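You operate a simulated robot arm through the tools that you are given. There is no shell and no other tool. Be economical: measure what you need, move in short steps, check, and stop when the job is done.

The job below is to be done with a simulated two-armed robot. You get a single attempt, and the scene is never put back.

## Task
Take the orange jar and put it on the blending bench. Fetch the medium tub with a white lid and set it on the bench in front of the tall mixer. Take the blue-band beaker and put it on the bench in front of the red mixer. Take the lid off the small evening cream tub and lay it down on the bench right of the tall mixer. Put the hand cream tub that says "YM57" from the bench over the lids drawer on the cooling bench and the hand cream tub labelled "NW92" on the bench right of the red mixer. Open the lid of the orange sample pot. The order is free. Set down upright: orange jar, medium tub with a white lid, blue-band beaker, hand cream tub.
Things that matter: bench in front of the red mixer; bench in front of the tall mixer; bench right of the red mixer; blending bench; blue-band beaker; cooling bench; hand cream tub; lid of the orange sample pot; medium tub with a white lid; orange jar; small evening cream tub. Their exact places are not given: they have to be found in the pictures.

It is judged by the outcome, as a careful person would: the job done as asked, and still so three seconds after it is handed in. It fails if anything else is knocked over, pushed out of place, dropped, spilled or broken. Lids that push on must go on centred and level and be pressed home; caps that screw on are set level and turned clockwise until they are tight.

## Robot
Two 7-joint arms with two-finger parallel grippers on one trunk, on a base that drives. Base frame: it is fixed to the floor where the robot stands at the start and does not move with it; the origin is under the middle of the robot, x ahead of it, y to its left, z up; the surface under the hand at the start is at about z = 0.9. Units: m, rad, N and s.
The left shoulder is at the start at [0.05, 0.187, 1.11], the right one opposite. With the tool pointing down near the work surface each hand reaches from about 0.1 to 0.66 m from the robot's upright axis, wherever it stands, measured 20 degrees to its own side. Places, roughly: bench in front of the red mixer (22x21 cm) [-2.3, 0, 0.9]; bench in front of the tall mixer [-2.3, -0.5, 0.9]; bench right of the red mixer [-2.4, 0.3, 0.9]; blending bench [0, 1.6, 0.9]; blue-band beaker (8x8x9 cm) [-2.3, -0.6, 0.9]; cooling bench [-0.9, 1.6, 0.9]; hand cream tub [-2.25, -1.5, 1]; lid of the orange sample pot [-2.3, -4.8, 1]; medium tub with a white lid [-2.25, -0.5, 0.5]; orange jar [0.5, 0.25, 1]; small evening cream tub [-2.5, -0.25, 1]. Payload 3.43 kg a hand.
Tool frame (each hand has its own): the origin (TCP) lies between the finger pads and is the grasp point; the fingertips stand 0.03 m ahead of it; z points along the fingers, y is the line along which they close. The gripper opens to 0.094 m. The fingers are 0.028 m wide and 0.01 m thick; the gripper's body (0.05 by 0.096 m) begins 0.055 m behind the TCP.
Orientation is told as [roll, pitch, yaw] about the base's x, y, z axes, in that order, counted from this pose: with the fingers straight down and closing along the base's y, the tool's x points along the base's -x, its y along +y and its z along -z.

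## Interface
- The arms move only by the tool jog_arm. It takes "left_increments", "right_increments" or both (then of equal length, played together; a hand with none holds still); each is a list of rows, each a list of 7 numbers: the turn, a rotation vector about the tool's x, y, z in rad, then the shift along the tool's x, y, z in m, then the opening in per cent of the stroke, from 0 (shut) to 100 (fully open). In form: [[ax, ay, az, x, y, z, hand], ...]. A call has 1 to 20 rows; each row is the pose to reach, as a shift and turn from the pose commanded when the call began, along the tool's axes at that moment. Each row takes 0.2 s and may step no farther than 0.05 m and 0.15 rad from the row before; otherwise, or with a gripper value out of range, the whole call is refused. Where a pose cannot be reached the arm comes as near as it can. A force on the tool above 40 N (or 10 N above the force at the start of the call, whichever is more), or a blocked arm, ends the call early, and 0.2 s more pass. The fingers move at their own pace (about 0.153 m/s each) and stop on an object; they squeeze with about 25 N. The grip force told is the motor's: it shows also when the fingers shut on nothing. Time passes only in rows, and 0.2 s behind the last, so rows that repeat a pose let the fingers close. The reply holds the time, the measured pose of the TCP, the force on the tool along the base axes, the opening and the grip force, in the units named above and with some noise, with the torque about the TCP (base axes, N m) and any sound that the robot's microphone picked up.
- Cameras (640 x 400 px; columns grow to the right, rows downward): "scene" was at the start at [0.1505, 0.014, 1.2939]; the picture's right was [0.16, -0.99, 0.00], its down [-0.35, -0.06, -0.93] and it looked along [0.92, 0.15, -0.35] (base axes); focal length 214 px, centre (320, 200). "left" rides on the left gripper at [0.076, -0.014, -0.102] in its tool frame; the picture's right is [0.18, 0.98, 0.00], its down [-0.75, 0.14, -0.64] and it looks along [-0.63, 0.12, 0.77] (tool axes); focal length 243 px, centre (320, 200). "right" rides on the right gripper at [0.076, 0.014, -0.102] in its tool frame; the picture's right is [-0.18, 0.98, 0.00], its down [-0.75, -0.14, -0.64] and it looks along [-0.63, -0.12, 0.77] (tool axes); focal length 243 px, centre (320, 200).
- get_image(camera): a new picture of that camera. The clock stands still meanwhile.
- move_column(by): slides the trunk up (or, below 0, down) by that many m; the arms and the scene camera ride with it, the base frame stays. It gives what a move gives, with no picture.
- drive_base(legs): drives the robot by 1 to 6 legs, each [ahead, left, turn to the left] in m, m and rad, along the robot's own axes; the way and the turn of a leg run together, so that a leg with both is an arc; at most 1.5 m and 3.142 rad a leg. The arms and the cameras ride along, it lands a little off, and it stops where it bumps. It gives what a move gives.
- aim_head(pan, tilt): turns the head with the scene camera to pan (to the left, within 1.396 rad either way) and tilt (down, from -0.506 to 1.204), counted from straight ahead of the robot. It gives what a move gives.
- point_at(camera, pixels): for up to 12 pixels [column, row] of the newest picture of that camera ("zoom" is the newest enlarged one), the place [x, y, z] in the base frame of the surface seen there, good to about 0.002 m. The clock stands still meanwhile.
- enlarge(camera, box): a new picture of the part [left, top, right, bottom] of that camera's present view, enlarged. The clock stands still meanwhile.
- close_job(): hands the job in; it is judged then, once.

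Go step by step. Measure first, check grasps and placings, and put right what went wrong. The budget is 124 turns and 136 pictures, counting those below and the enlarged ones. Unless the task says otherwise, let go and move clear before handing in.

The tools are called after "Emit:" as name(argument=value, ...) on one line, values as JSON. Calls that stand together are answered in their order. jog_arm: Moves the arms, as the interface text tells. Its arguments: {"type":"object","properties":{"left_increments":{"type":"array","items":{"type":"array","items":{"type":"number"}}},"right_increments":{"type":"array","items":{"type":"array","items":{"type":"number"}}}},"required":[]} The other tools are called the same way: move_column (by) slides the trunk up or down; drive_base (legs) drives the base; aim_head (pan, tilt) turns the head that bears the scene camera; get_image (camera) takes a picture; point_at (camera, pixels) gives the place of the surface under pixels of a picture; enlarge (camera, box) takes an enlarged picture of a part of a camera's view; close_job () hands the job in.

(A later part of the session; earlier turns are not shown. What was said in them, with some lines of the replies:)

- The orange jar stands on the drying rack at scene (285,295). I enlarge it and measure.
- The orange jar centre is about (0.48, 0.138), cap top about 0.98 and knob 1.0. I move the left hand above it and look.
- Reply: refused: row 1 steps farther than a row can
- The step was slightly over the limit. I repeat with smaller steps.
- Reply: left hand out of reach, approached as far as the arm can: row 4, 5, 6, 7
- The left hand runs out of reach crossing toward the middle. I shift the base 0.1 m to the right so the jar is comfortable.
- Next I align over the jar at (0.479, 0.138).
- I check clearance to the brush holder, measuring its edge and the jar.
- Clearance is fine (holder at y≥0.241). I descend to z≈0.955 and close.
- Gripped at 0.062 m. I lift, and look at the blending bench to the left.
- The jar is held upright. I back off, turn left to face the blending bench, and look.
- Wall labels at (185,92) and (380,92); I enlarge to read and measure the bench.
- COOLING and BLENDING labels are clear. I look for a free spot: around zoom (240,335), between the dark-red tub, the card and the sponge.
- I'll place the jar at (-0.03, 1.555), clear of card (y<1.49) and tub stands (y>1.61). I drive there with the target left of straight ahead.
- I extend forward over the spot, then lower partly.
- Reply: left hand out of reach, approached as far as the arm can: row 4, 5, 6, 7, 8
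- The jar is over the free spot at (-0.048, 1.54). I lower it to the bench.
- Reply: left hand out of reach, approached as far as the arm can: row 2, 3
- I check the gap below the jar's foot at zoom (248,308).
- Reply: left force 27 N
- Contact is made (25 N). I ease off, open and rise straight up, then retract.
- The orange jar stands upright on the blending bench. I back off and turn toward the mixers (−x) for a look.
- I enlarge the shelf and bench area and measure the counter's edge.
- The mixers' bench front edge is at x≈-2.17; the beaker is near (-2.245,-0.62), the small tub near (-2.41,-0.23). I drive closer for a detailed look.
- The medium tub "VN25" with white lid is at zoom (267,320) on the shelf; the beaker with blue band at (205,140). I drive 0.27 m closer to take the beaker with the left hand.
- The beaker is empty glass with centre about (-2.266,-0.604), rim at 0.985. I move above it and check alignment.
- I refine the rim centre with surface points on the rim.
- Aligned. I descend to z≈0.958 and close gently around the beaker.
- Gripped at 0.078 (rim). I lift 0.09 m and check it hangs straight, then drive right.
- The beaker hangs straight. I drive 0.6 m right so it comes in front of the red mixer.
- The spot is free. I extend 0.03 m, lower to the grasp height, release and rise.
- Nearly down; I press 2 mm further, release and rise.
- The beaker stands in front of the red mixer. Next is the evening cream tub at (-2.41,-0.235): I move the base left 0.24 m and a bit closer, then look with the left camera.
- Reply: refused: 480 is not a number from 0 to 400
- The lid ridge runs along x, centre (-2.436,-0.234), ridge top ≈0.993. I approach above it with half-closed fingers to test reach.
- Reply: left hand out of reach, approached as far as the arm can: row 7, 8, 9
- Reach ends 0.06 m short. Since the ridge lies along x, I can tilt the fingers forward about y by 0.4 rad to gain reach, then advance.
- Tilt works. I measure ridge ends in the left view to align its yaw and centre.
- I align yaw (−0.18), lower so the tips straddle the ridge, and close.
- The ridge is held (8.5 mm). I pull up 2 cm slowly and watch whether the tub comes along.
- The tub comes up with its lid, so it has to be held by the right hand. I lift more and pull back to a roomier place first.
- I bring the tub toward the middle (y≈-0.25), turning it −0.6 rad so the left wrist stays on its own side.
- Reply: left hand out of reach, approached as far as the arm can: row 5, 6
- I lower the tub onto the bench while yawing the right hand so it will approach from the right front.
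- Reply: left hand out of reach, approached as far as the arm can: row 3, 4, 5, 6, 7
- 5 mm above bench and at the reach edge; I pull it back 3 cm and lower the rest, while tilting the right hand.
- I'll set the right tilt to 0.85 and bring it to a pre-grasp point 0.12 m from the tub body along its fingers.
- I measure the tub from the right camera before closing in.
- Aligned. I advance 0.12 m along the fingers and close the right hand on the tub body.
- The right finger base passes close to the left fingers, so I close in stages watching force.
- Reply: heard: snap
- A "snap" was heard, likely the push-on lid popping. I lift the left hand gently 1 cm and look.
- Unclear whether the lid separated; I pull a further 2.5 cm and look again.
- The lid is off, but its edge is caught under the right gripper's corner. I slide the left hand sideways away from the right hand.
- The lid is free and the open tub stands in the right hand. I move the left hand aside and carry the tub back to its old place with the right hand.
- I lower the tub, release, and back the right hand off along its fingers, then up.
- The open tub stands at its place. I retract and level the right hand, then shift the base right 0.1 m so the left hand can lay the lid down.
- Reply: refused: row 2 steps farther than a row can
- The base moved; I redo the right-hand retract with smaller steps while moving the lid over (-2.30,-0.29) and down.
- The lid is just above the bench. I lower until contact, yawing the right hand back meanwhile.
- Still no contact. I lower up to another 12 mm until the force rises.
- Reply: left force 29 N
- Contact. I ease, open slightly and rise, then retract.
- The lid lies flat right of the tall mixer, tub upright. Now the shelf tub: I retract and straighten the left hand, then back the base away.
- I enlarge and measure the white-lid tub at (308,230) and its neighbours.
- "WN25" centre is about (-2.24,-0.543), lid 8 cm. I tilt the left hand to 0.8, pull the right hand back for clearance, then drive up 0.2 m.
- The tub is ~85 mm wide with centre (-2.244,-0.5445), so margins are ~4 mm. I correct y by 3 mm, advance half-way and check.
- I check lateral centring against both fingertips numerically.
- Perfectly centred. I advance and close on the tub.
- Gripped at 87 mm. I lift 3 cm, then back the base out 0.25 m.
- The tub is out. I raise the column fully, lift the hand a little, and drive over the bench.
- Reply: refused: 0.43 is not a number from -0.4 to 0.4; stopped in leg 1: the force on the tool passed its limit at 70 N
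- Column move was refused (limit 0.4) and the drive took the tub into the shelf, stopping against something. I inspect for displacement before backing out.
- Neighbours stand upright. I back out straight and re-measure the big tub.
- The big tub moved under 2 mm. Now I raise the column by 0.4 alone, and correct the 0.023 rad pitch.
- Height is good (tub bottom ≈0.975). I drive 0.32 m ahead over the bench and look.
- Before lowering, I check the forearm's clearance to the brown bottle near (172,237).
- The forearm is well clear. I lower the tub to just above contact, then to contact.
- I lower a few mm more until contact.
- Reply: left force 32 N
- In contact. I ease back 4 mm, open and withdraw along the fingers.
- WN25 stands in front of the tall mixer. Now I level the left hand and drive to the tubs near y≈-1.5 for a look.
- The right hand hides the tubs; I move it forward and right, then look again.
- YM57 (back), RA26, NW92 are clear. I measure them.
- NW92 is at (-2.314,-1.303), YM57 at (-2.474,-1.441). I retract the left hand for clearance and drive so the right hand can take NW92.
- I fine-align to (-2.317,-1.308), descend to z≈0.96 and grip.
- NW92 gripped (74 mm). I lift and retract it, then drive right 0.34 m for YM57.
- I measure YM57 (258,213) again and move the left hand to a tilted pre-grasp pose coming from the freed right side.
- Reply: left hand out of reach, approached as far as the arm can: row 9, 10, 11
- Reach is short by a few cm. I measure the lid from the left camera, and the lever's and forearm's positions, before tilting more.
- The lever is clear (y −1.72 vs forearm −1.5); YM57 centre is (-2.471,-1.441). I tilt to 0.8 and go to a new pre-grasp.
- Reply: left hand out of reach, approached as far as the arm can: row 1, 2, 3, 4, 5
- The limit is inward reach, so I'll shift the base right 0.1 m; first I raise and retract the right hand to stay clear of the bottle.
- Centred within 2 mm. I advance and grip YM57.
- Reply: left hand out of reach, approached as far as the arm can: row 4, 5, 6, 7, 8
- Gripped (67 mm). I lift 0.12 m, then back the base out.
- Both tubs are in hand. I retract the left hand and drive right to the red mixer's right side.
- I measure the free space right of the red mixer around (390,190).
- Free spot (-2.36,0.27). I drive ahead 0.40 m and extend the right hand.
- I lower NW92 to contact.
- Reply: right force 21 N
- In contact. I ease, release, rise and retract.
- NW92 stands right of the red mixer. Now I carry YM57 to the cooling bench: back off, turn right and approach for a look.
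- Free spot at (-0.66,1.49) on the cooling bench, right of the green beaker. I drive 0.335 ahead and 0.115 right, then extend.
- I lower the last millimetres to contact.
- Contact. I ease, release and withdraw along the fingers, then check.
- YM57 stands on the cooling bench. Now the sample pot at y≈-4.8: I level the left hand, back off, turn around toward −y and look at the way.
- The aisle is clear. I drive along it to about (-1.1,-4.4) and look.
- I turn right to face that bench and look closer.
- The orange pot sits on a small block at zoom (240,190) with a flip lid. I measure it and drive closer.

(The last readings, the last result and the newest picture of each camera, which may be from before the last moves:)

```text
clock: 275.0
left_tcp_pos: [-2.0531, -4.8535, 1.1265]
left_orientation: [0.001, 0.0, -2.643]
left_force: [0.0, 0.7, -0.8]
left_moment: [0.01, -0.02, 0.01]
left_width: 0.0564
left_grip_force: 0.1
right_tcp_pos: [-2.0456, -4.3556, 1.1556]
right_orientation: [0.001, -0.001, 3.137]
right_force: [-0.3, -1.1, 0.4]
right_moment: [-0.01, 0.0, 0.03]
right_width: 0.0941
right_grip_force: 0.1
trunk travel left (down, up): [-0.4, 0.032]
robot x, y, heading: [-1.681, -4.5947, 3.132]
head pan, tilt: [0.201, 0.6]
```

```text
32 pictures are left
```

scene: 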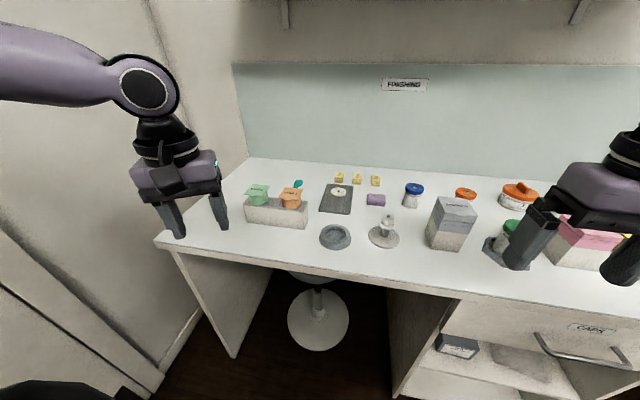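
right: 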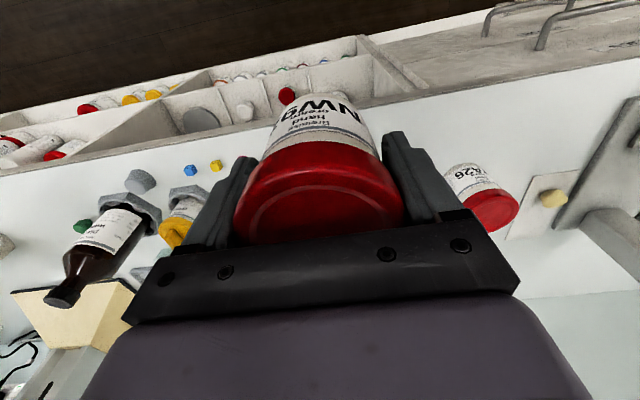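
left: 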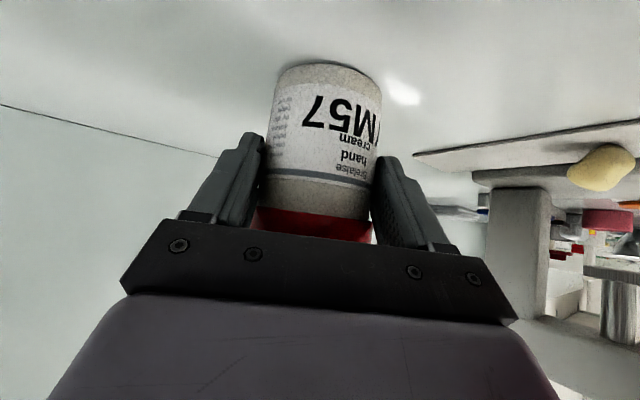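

Emit:
enlarge(camera="scene", box=[235, 170, 323, 235])

Emit:
point_at(camera="zoom", pixels=[[400, 140], [365, 140], [430, 140], [455, 155], [350, 155], [410, 170], [400, 210], [400, 240], [400, 125], [300, 230], [400, 280], [230, 130]])

```text
6.15 times, centred on (279, 202) of scene
```

zoom: 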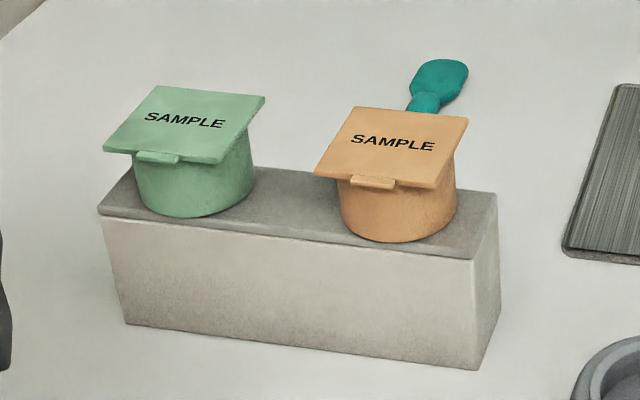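

```text
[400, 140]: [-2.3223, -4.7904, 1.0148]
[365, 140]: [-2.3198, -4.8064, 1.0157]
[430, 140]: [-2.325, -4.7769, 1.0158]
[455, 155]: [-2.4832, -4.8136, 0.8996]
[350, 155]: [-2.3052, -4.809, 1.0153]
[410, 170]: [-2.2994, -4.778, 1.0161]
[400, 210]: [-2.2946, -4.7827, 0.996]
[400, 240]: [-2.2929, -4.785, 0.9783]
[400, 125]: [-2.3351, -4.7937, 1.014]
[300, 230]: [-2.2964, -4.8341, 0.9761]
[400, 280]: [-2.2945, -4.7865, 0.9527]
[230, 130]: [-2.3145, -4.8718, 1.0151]
```

It's a hinged flip lid with a front tab at zoom (372,182). I measure the tab, lid corners and body edges.

Emit:
point_at(camera="zoom", pixels=[[372, 180], [372, 187], [355, 180], [390, 184], [322, 172], [435, 184], [462, 122], [360, 112], [410, 110], [372, 192], [480, 200], [372, 176]])

```text
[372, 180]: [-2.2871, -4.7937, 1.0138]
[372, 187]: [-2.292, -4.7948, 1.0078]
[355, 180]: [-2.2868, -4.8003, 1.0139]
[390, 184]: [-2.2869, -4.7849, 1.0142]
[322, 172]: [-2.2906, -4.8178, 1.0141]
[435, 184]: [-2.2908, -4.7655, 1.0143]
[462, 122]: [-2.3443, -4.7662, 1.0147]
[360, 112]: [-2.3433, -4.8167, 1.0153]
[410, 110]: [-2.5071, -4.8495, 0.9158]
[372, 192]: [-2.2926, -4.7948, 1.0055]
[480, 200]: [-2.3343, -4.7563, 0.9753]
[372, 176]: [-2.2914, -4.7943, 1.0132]
```

Tab: x to -2.285, y −4.801…−4.784, underside ≈1.009. I close the left fingers, tilt them forward 1.2 rad and bring the tip in front of and below the tab.

Emit:
jog_arm(left_increments=[[0.033, -0.13, 0.0485, -0.008, -0.01, 0, 0], [0.066, -0.26, 0.097, -0.016, -0.02, 0, 0], [0.0995, -0.39, 0.1455, -0.025, -0.031, 0, 0], [0.1327, -0.521, 0.194, -0.033, -0.041, 0, 0], [0.166, -0.652, 0.2426, -0.042, -0.052, 0, 0], [0.199, -0.782, 0.291, -0.05, -0.062, 0.02, 0], [0.2323, -0.913, 0.3397, -0.058, -0.072, 0.04, 0], [0.2655, -1.043, 0.388, -0.066, -0.083, 0.06, 0], [0.2988, -1.1737, 0.4368, -0.075, -0.093, 0.08, 0], [0.2988, -1.1737, 0.4368, -0.083, -0.103, 0.1, 0], [0.2988, -1.1737, 0.4368, -0.092, -0.114, 0.12, 0], [0.2988, -1.1737, 0.4368, -0.0999, -0.1239, 0.1365, 0], [0.2988, -1.1737, 0.4368, -0.0999, -0.1239, 0.1365, 0]])

Emit:
enlarge(camera="scene", box=[200, 150, 360, 270])

```text
clock: 277.8
left_tcp_pos: [-2.1974, -4.7991, 0.9955]
left_orientation: [-0.001, -1.2, -3.141]
left_force: [0.7, -0.3, 0.1]
left_moment: [-0.01, -0.01, 0.02]
left_width: 0.0
left_grip_force: 24.7
left hand out of reach, approached as far as the arm can: row 12, 13
right_tcp_pos: [-2.0456, -4.3561, 1.1555]
right_orientation: [0.0, 0.0, 3.137]
right_force: [-0.3, 0.1, 0.5]
right_moment: [-0.02, 0.01, -0.02]
right_width: 0.0939
right_grip_force: 0.0
trunk travel left (down, up): [-0.4, 0.032]
robot x, y, heading: [-1.6827, -4.5904, 3.135]
head pan, tilt: [0.201, 0.6]
```

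```text
3.33 times, centred on (280, 210) of scene
```

zoom: 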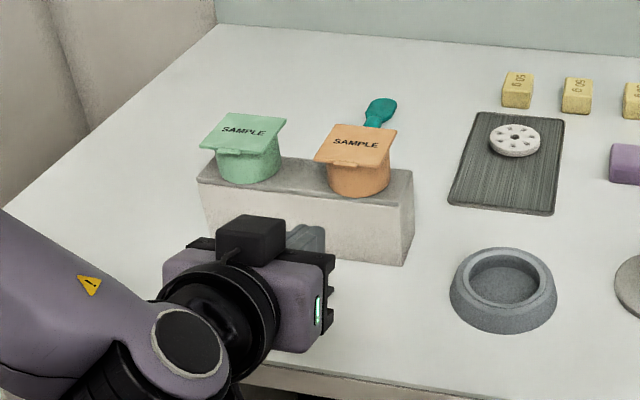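

Inward reach is at its limit, so I shift the base 0.08 m right and bring the fingertip back in line with the tab.

Emit:
drive_base(legs=[[0.03, -0.08, 0.006]])

```text
clock: 279.2
left_tcp_pos: [-2.2245, -4.7218, 0.9961]
left_orientation: [0.001, -1.2, -3.137]
left_force: [-1.1, 0.2, -0.7]
left_moment: [-0.01, -0.02, -0.03]
left_width: 0.0
left_grip_force: 24.8
right_tcp_pos: [-2.0766, -4.2775, 1.1548]
right_orientation: [0.0, -0.001, 3.141]
right_force: [0.1, 0.4, -0.1]
right_moment: [-0.01, 0.0, -0.02]
right_width: 0.094
right_grip_force: 0.1
trunk travel left (down, up): [-0.4, 0.032]
robot x, y, heading: [-1.707, -4.5155, 3.139]
head pan, tilt: [0.201, 0.6]
```

Emit:
jog_arm(left_increments=[[0, 0, 0, 0.002, 0.025, 0.001, 0], [0, 0, 0, 0.004, 0.05, 0.002, 0], [0, 0, 0, 0.0056, 0.0707, 0.0022, 0], [0, 0, 0, 0.0, 0.0707, 0.016, 0], [0, 0, 0, -0.0063, 0.0707, 0.033, 0], [0, 0, 0, -0.0063, 0.0707, 0.033, 0]])

Emit:
enlarge(camera="scene", box=[210, 160, 330, 250])

Emit:
get_image(camera="left")

```text
clock: 280.6
left_tcp_pos: [-2.2594, -4.7931, 0.9892]
left_orientation: [-0.003, -1.2, -3.134]
left_force: [-0.2, 0.0, 0.6]
left_moment: [0.02, 0.0, 0.01]
left_width: 0.0
left_grip_force: 25.1
right_tcp_pos: [-2.0769, -4.2782, 1.1554]
right_orientation: [-0.001, -0.001, 3.14]
right_force: [0.2, 0.1, -0.5]
right_moment: [0.0, -0.01, 0.03]
right_width: 0.094
right_grip_force: 0.1
trunk travel left (down, up): [-0.4, 0.032]
robot x, y, heading: [-1.7094, -4.5122, 3.139]
head pan, tilt: [0.201, 0.6]
```

```text
4.44 times, centred on (270, 205) of scene
```

zoom: 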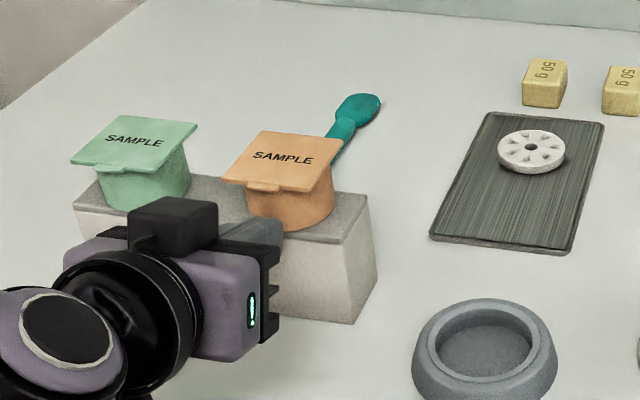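

```text
28 pictures are left
```

left: 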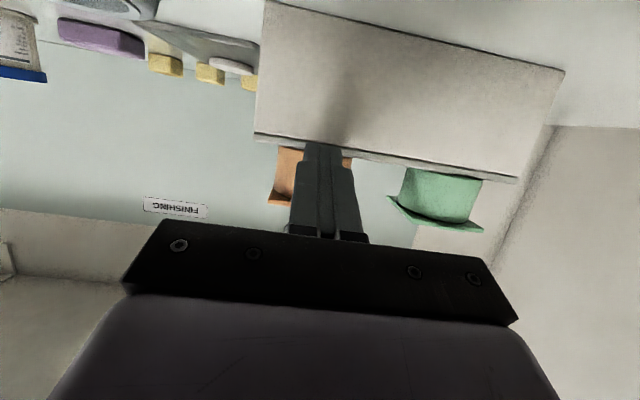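

The fingertip is in front of the pot below the tab. I raise it slowly 2.6 cm and check.

Emit:
jog_arm(left_increments=[[0, 0, 0, -0.0056, 0, -0.0022, 0], [0, 0, 0, -0.0112, 0, -0.0043, 0], [0, 0, 0, -0.015, 0, -0.0058, 0], [0, 0, 0, -0.0186, 0, -0.0072, 0], [0, 0, 0, -0.0214, 0, -0.0083, 0], [0, 0, 0, -0.0242, 0, -0.0094, 0]])

Emit:
enlarge(camera="scene", box=[210, 160, 330, 250])

```text
clock: 282.0
left_tcp_pos: [-2.2588, -4.7926, 1.0167]
left_orientation: [-0.001, -1.2, -3.138]
left_force: [0.6, -0.2, 0.2]
left_moment: [0.01, -0.01, 0.01]
left_width: 0.0
left_grip_force: 24.9
right_tcp_pos: [-2.0755, -4.2777, 1.1551]
right_orientation: [0.0, -0.002, 3.141]
right_force: [-0.5, 0.9, 0.0]
right_moment: [-0.01, 0.02, 0.01]
right_width: 0.0941
right_grip_force: 0.0
trunk travel left (down, up): [-0.4, 0.032]
robot x, y, heading: [-1.7107, -4.5132, 3.14]
head pan, tilt: [0.201, 0.6]
```

```text
4.44 times, centred on (270, 205) of scene
```

zoom: 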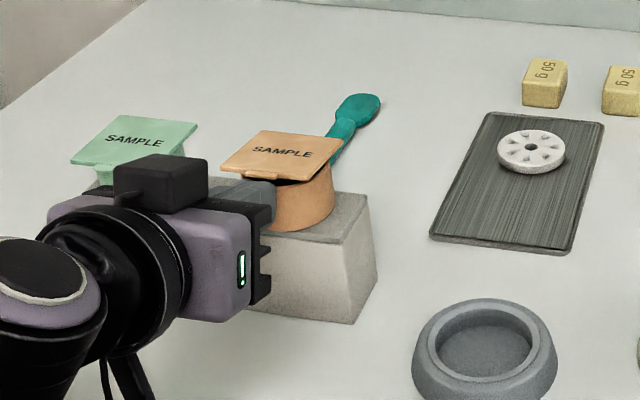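

The lid is rising and the pot stays put. I follow the hinge arc up to ~60°.

Emit:
jog_arm(left_increments=[[0, 0, 0, -0.0062, 0, 0.0008, 0], [0, 0, 0, -0.0124, 0, 0.0016, 0], [0, 0, 0, -0.021, 0, 0.0031, 0], [0, 0, 0, -0.0297, 0, 0.0046, 0], [0, 0, 0, -0.037, 0, 0.0086, 0], [0, 0, 0, -0.0446, 0, 0.0127, 0]])

Emit:
enlarge(camera="scene", box=[210, 150, 330, 240])

```text
clock: 283.4
left_tcp_pos: [-2.2862, -4.7936, 1.0529]
left_orientation: [-0.001, -1.2, -3.136]
left_force: [-0.4, -1.0, -0.7]
left_moment: [0.01, -0.02, 0.01]
left_width: 0.0
left_grip_force: 25.3
right_tcp_pos: [-2.0771, -4.279, 1.1547]
right_orientation: [0.0, -0.003, 3.144]
right_force: [-0.1, -0.3, 0.5]
right_moment: [-0.01, -0.01, -0.01]
right_width: 0.0939
right_grip_force: 0.1
trunk travel left (down, up): [-0.4, 0.032]
robot x, y, heading: [-1.7109, -4.5135, 3.14]
head pan, tilt: [0.201, 0.6]
```

```text
4.44 times, centred on (270, 195) of scene
```

zoom: 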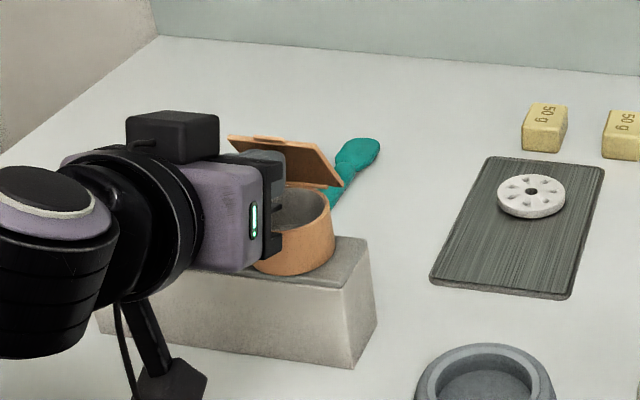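

The lid is open ~60°. I push it on past vertical.

Emit:
jog_arm(left_increments=[[0, 0, 0, -0.006, 0, 0.0065, 0], [0, 0, 0, -0.0114, 0, 0.0127, 0], [0, 0, 0, -0.0147, 0, 0.021, 0], [0, 0, 0, -0.0179, 0, 0.0295, 0], [0, 0, 0, -0.02, 0, 0.0374, 0], [0, 0, 0, -0.0218, 0, 0.0452, 0], [0, 0, 0, -0.0226, 0, 0.053, 0], [0, 0, 0, -0.0235, 0, 0.0606, 0]])

Emit:
enlarge(camera="scene", box=[210, 150, 330, 240])

```text
clock: 285.1
left_tcp_pos: [-2.338, -4.7922, 1.0578]
left_orientation: [-0.006, -1.199, -3.134]
left_force: [27.9, -2.5, 11.9]
left_moment: [-0.17, -0.42, -0.05]
left_width: 0.0001
left_grip_force: 25.1
right_tcp_pos: [-2.072, -4.279, 1.1581]
right_orientation: [-0.001, -0.005, -3.14]
right_force: [-0.2, 0.9, 0.3]
right_moment: [0.0, 0.01, -0.02]
right_width: 0.0942
right_grip_force: 0.1
trunk travel left (down, up): [-0.4, 0.032]
robot x, y, heading: [-1.7115, -4.5122, -3.143]
head pan, tilt: [0.201, 0.6]
stopped in row 8 (left hand): the force on the tool passed its limit at 46 N (the readings are from after the stop); the commanded pose is now the measured one
```

```text
4.44 times, centred on (270, 195) of scene
```

zoom: 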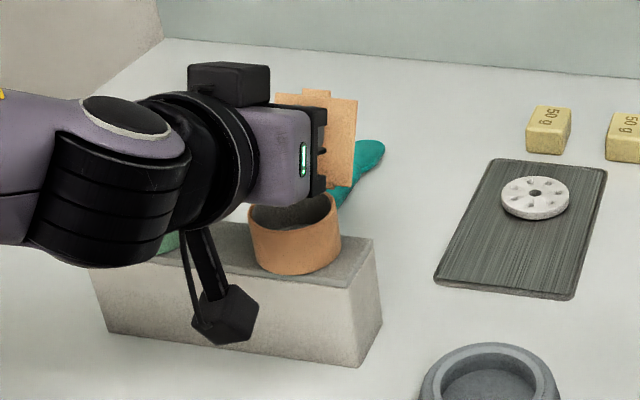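

The lid reached its stop past vertical. I withdraw the hand straight back and check that it stays open.

Emit:
jog_arm(left_increments=[[0, 0, 0, 0.0018, 0, -0.0047, 0], [0, 0, 0, 0.0072, 0, -0.0186, 0], [0, 0, 0, 0.0145, 0, -0.0373, 0], [0, 0, 0, 0.0253, 0, -0.0652, 0], [0, 0, 0, 0.0362, 0, -0.0932, 0], [0, 0, 0, 0.0434, 0, -0.1118, 0], [0, 0, 0, 0.02, 0, -0.15, 0]])

Emit:
get_image(camera="scene")

Emit:
enlarge(camera="scene", box=[230, 150, 330, 225])

```text
clock: 286.6
left_tcp_pos: [-2.1931, -4.7946, 1.0897]
left_orientation: [-0.001, -1.194, -3.136]
left_force: [0.1, -0.4, -1.0]
left_moment: [0.01, -0.02, 0.02]
left_width: 0.0
left_grip_force: 24.9
right_tcp_pos: [-2.0752, -4.2784, 1.1548]
right_orientation: [-0.001, 0.0, -3.14]
right_force: [-0.4, -0.1, 0.4]
right_moment: [-0.01, 0.01, 0.02]
right_width: 0.0938
right_grip_force: 0.0
trunk travel left (down, up): [-0.4, 0.032]
robot x, y, heading: [-1.711, -4.5125, 3.14]
head pan, tilt: [0.201, 0.6]
```

```text
24 pictures are left
```

scene: 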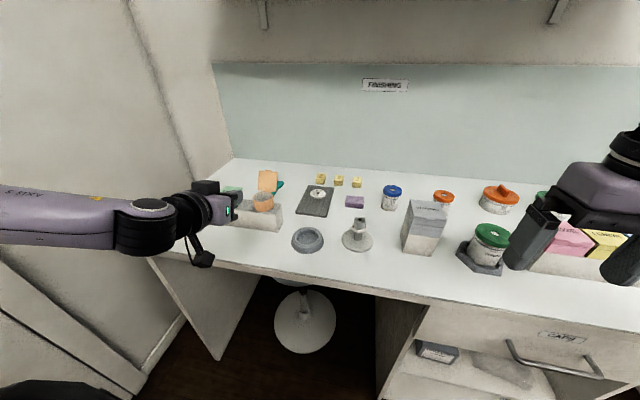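

```text
5.33 times, centred on (280, 188) of scene
```

zoom: 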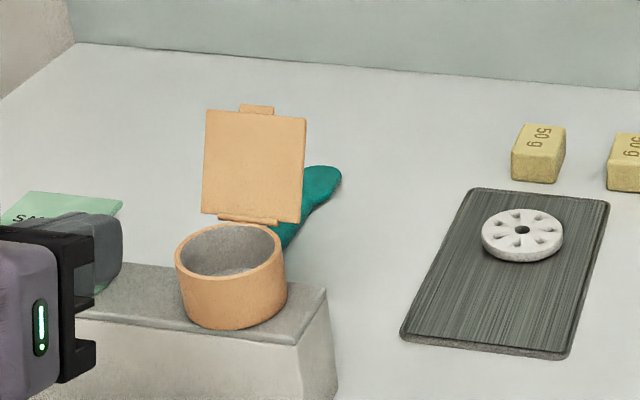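

The lid stands open. I check that the pot and block did not shift.

Emit:
point_at(camera="zoom", pixels=[[230, 300], [230, 320], [280, 270], [250, 365], [255, 160], [255, 115]])

Emit:
drive_base(legs=[[-0.3, 0, 0]])

Emit:
get_image(camera="scene")

```text
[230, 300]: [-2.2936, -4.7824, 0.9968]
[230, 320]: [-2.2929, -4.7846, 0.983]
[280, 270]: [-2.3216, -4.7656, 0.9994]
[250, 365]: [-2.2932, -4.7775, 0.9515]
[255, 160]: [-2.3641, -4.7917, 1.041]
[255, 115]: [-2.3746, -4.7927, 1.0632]
```

```text
clock: 288.7
left_tcp_pos: [-1.8916, -4.7948, 1.0905]
left_orientation: [-0.004, -1.193, -3.134]
left_force: [-0.2, 0.5, -0.7]
left_moment: [0.01, -0.03, 0.03]
left_width: 0.0
left_grip_force: 24.9
right_tcp_pos: [-1.7752, -4.2799, 1.1564]
right_orientation: [0.001, -0.001, -3.139]
right_force: [0.1, 0.4, -0.2]
right_moment: [0.01, 0.04, -0.04]
right_width: 0.0942
right_grip_force: 0.1
trunk travel left (down, up): [-0.4, 0.032]
robot x, y, heading: [-1.4054, -4.5098, -3.14]
head pan, tilt: [0.201, 0.6]
```

```text
22 pictures are left
```

scene: 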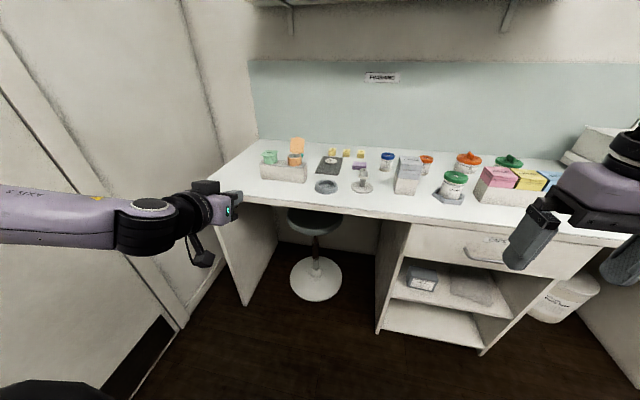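

The orange pot's front is still at x −2.293 and the block has not moved. The lid stays open and both hands are clear, so I hand in.

Emit:
close_job()

```text
The job is handed in.
```

I've finished every item and handed the job in; the verdict isn't back yet.

- **Orange jar:** upright on the blending bench.
- **Medium tub with a white lid (WN25):** upright in front of the tall mixer. On the way out a wrong drive pushed it back into the shelf against a large tub. That tub stayed upright and moved less than 2 mm.
- **Blue-band beaker:** upright in front of the red mixer.
- **Small evening cream tub:** lid off and lying flat to the right of the tall mixer, a little forward of its base. This is the placement I'm least sure counts as "right of". The open tub is back close to where it stood.
- **Hand cream tubs:** YM57 upright on the cooling bench, NW92 upright to the right of the red mixer.
- **Orange sample pot:** lid open past vertical and staying open; the pot didn't move.
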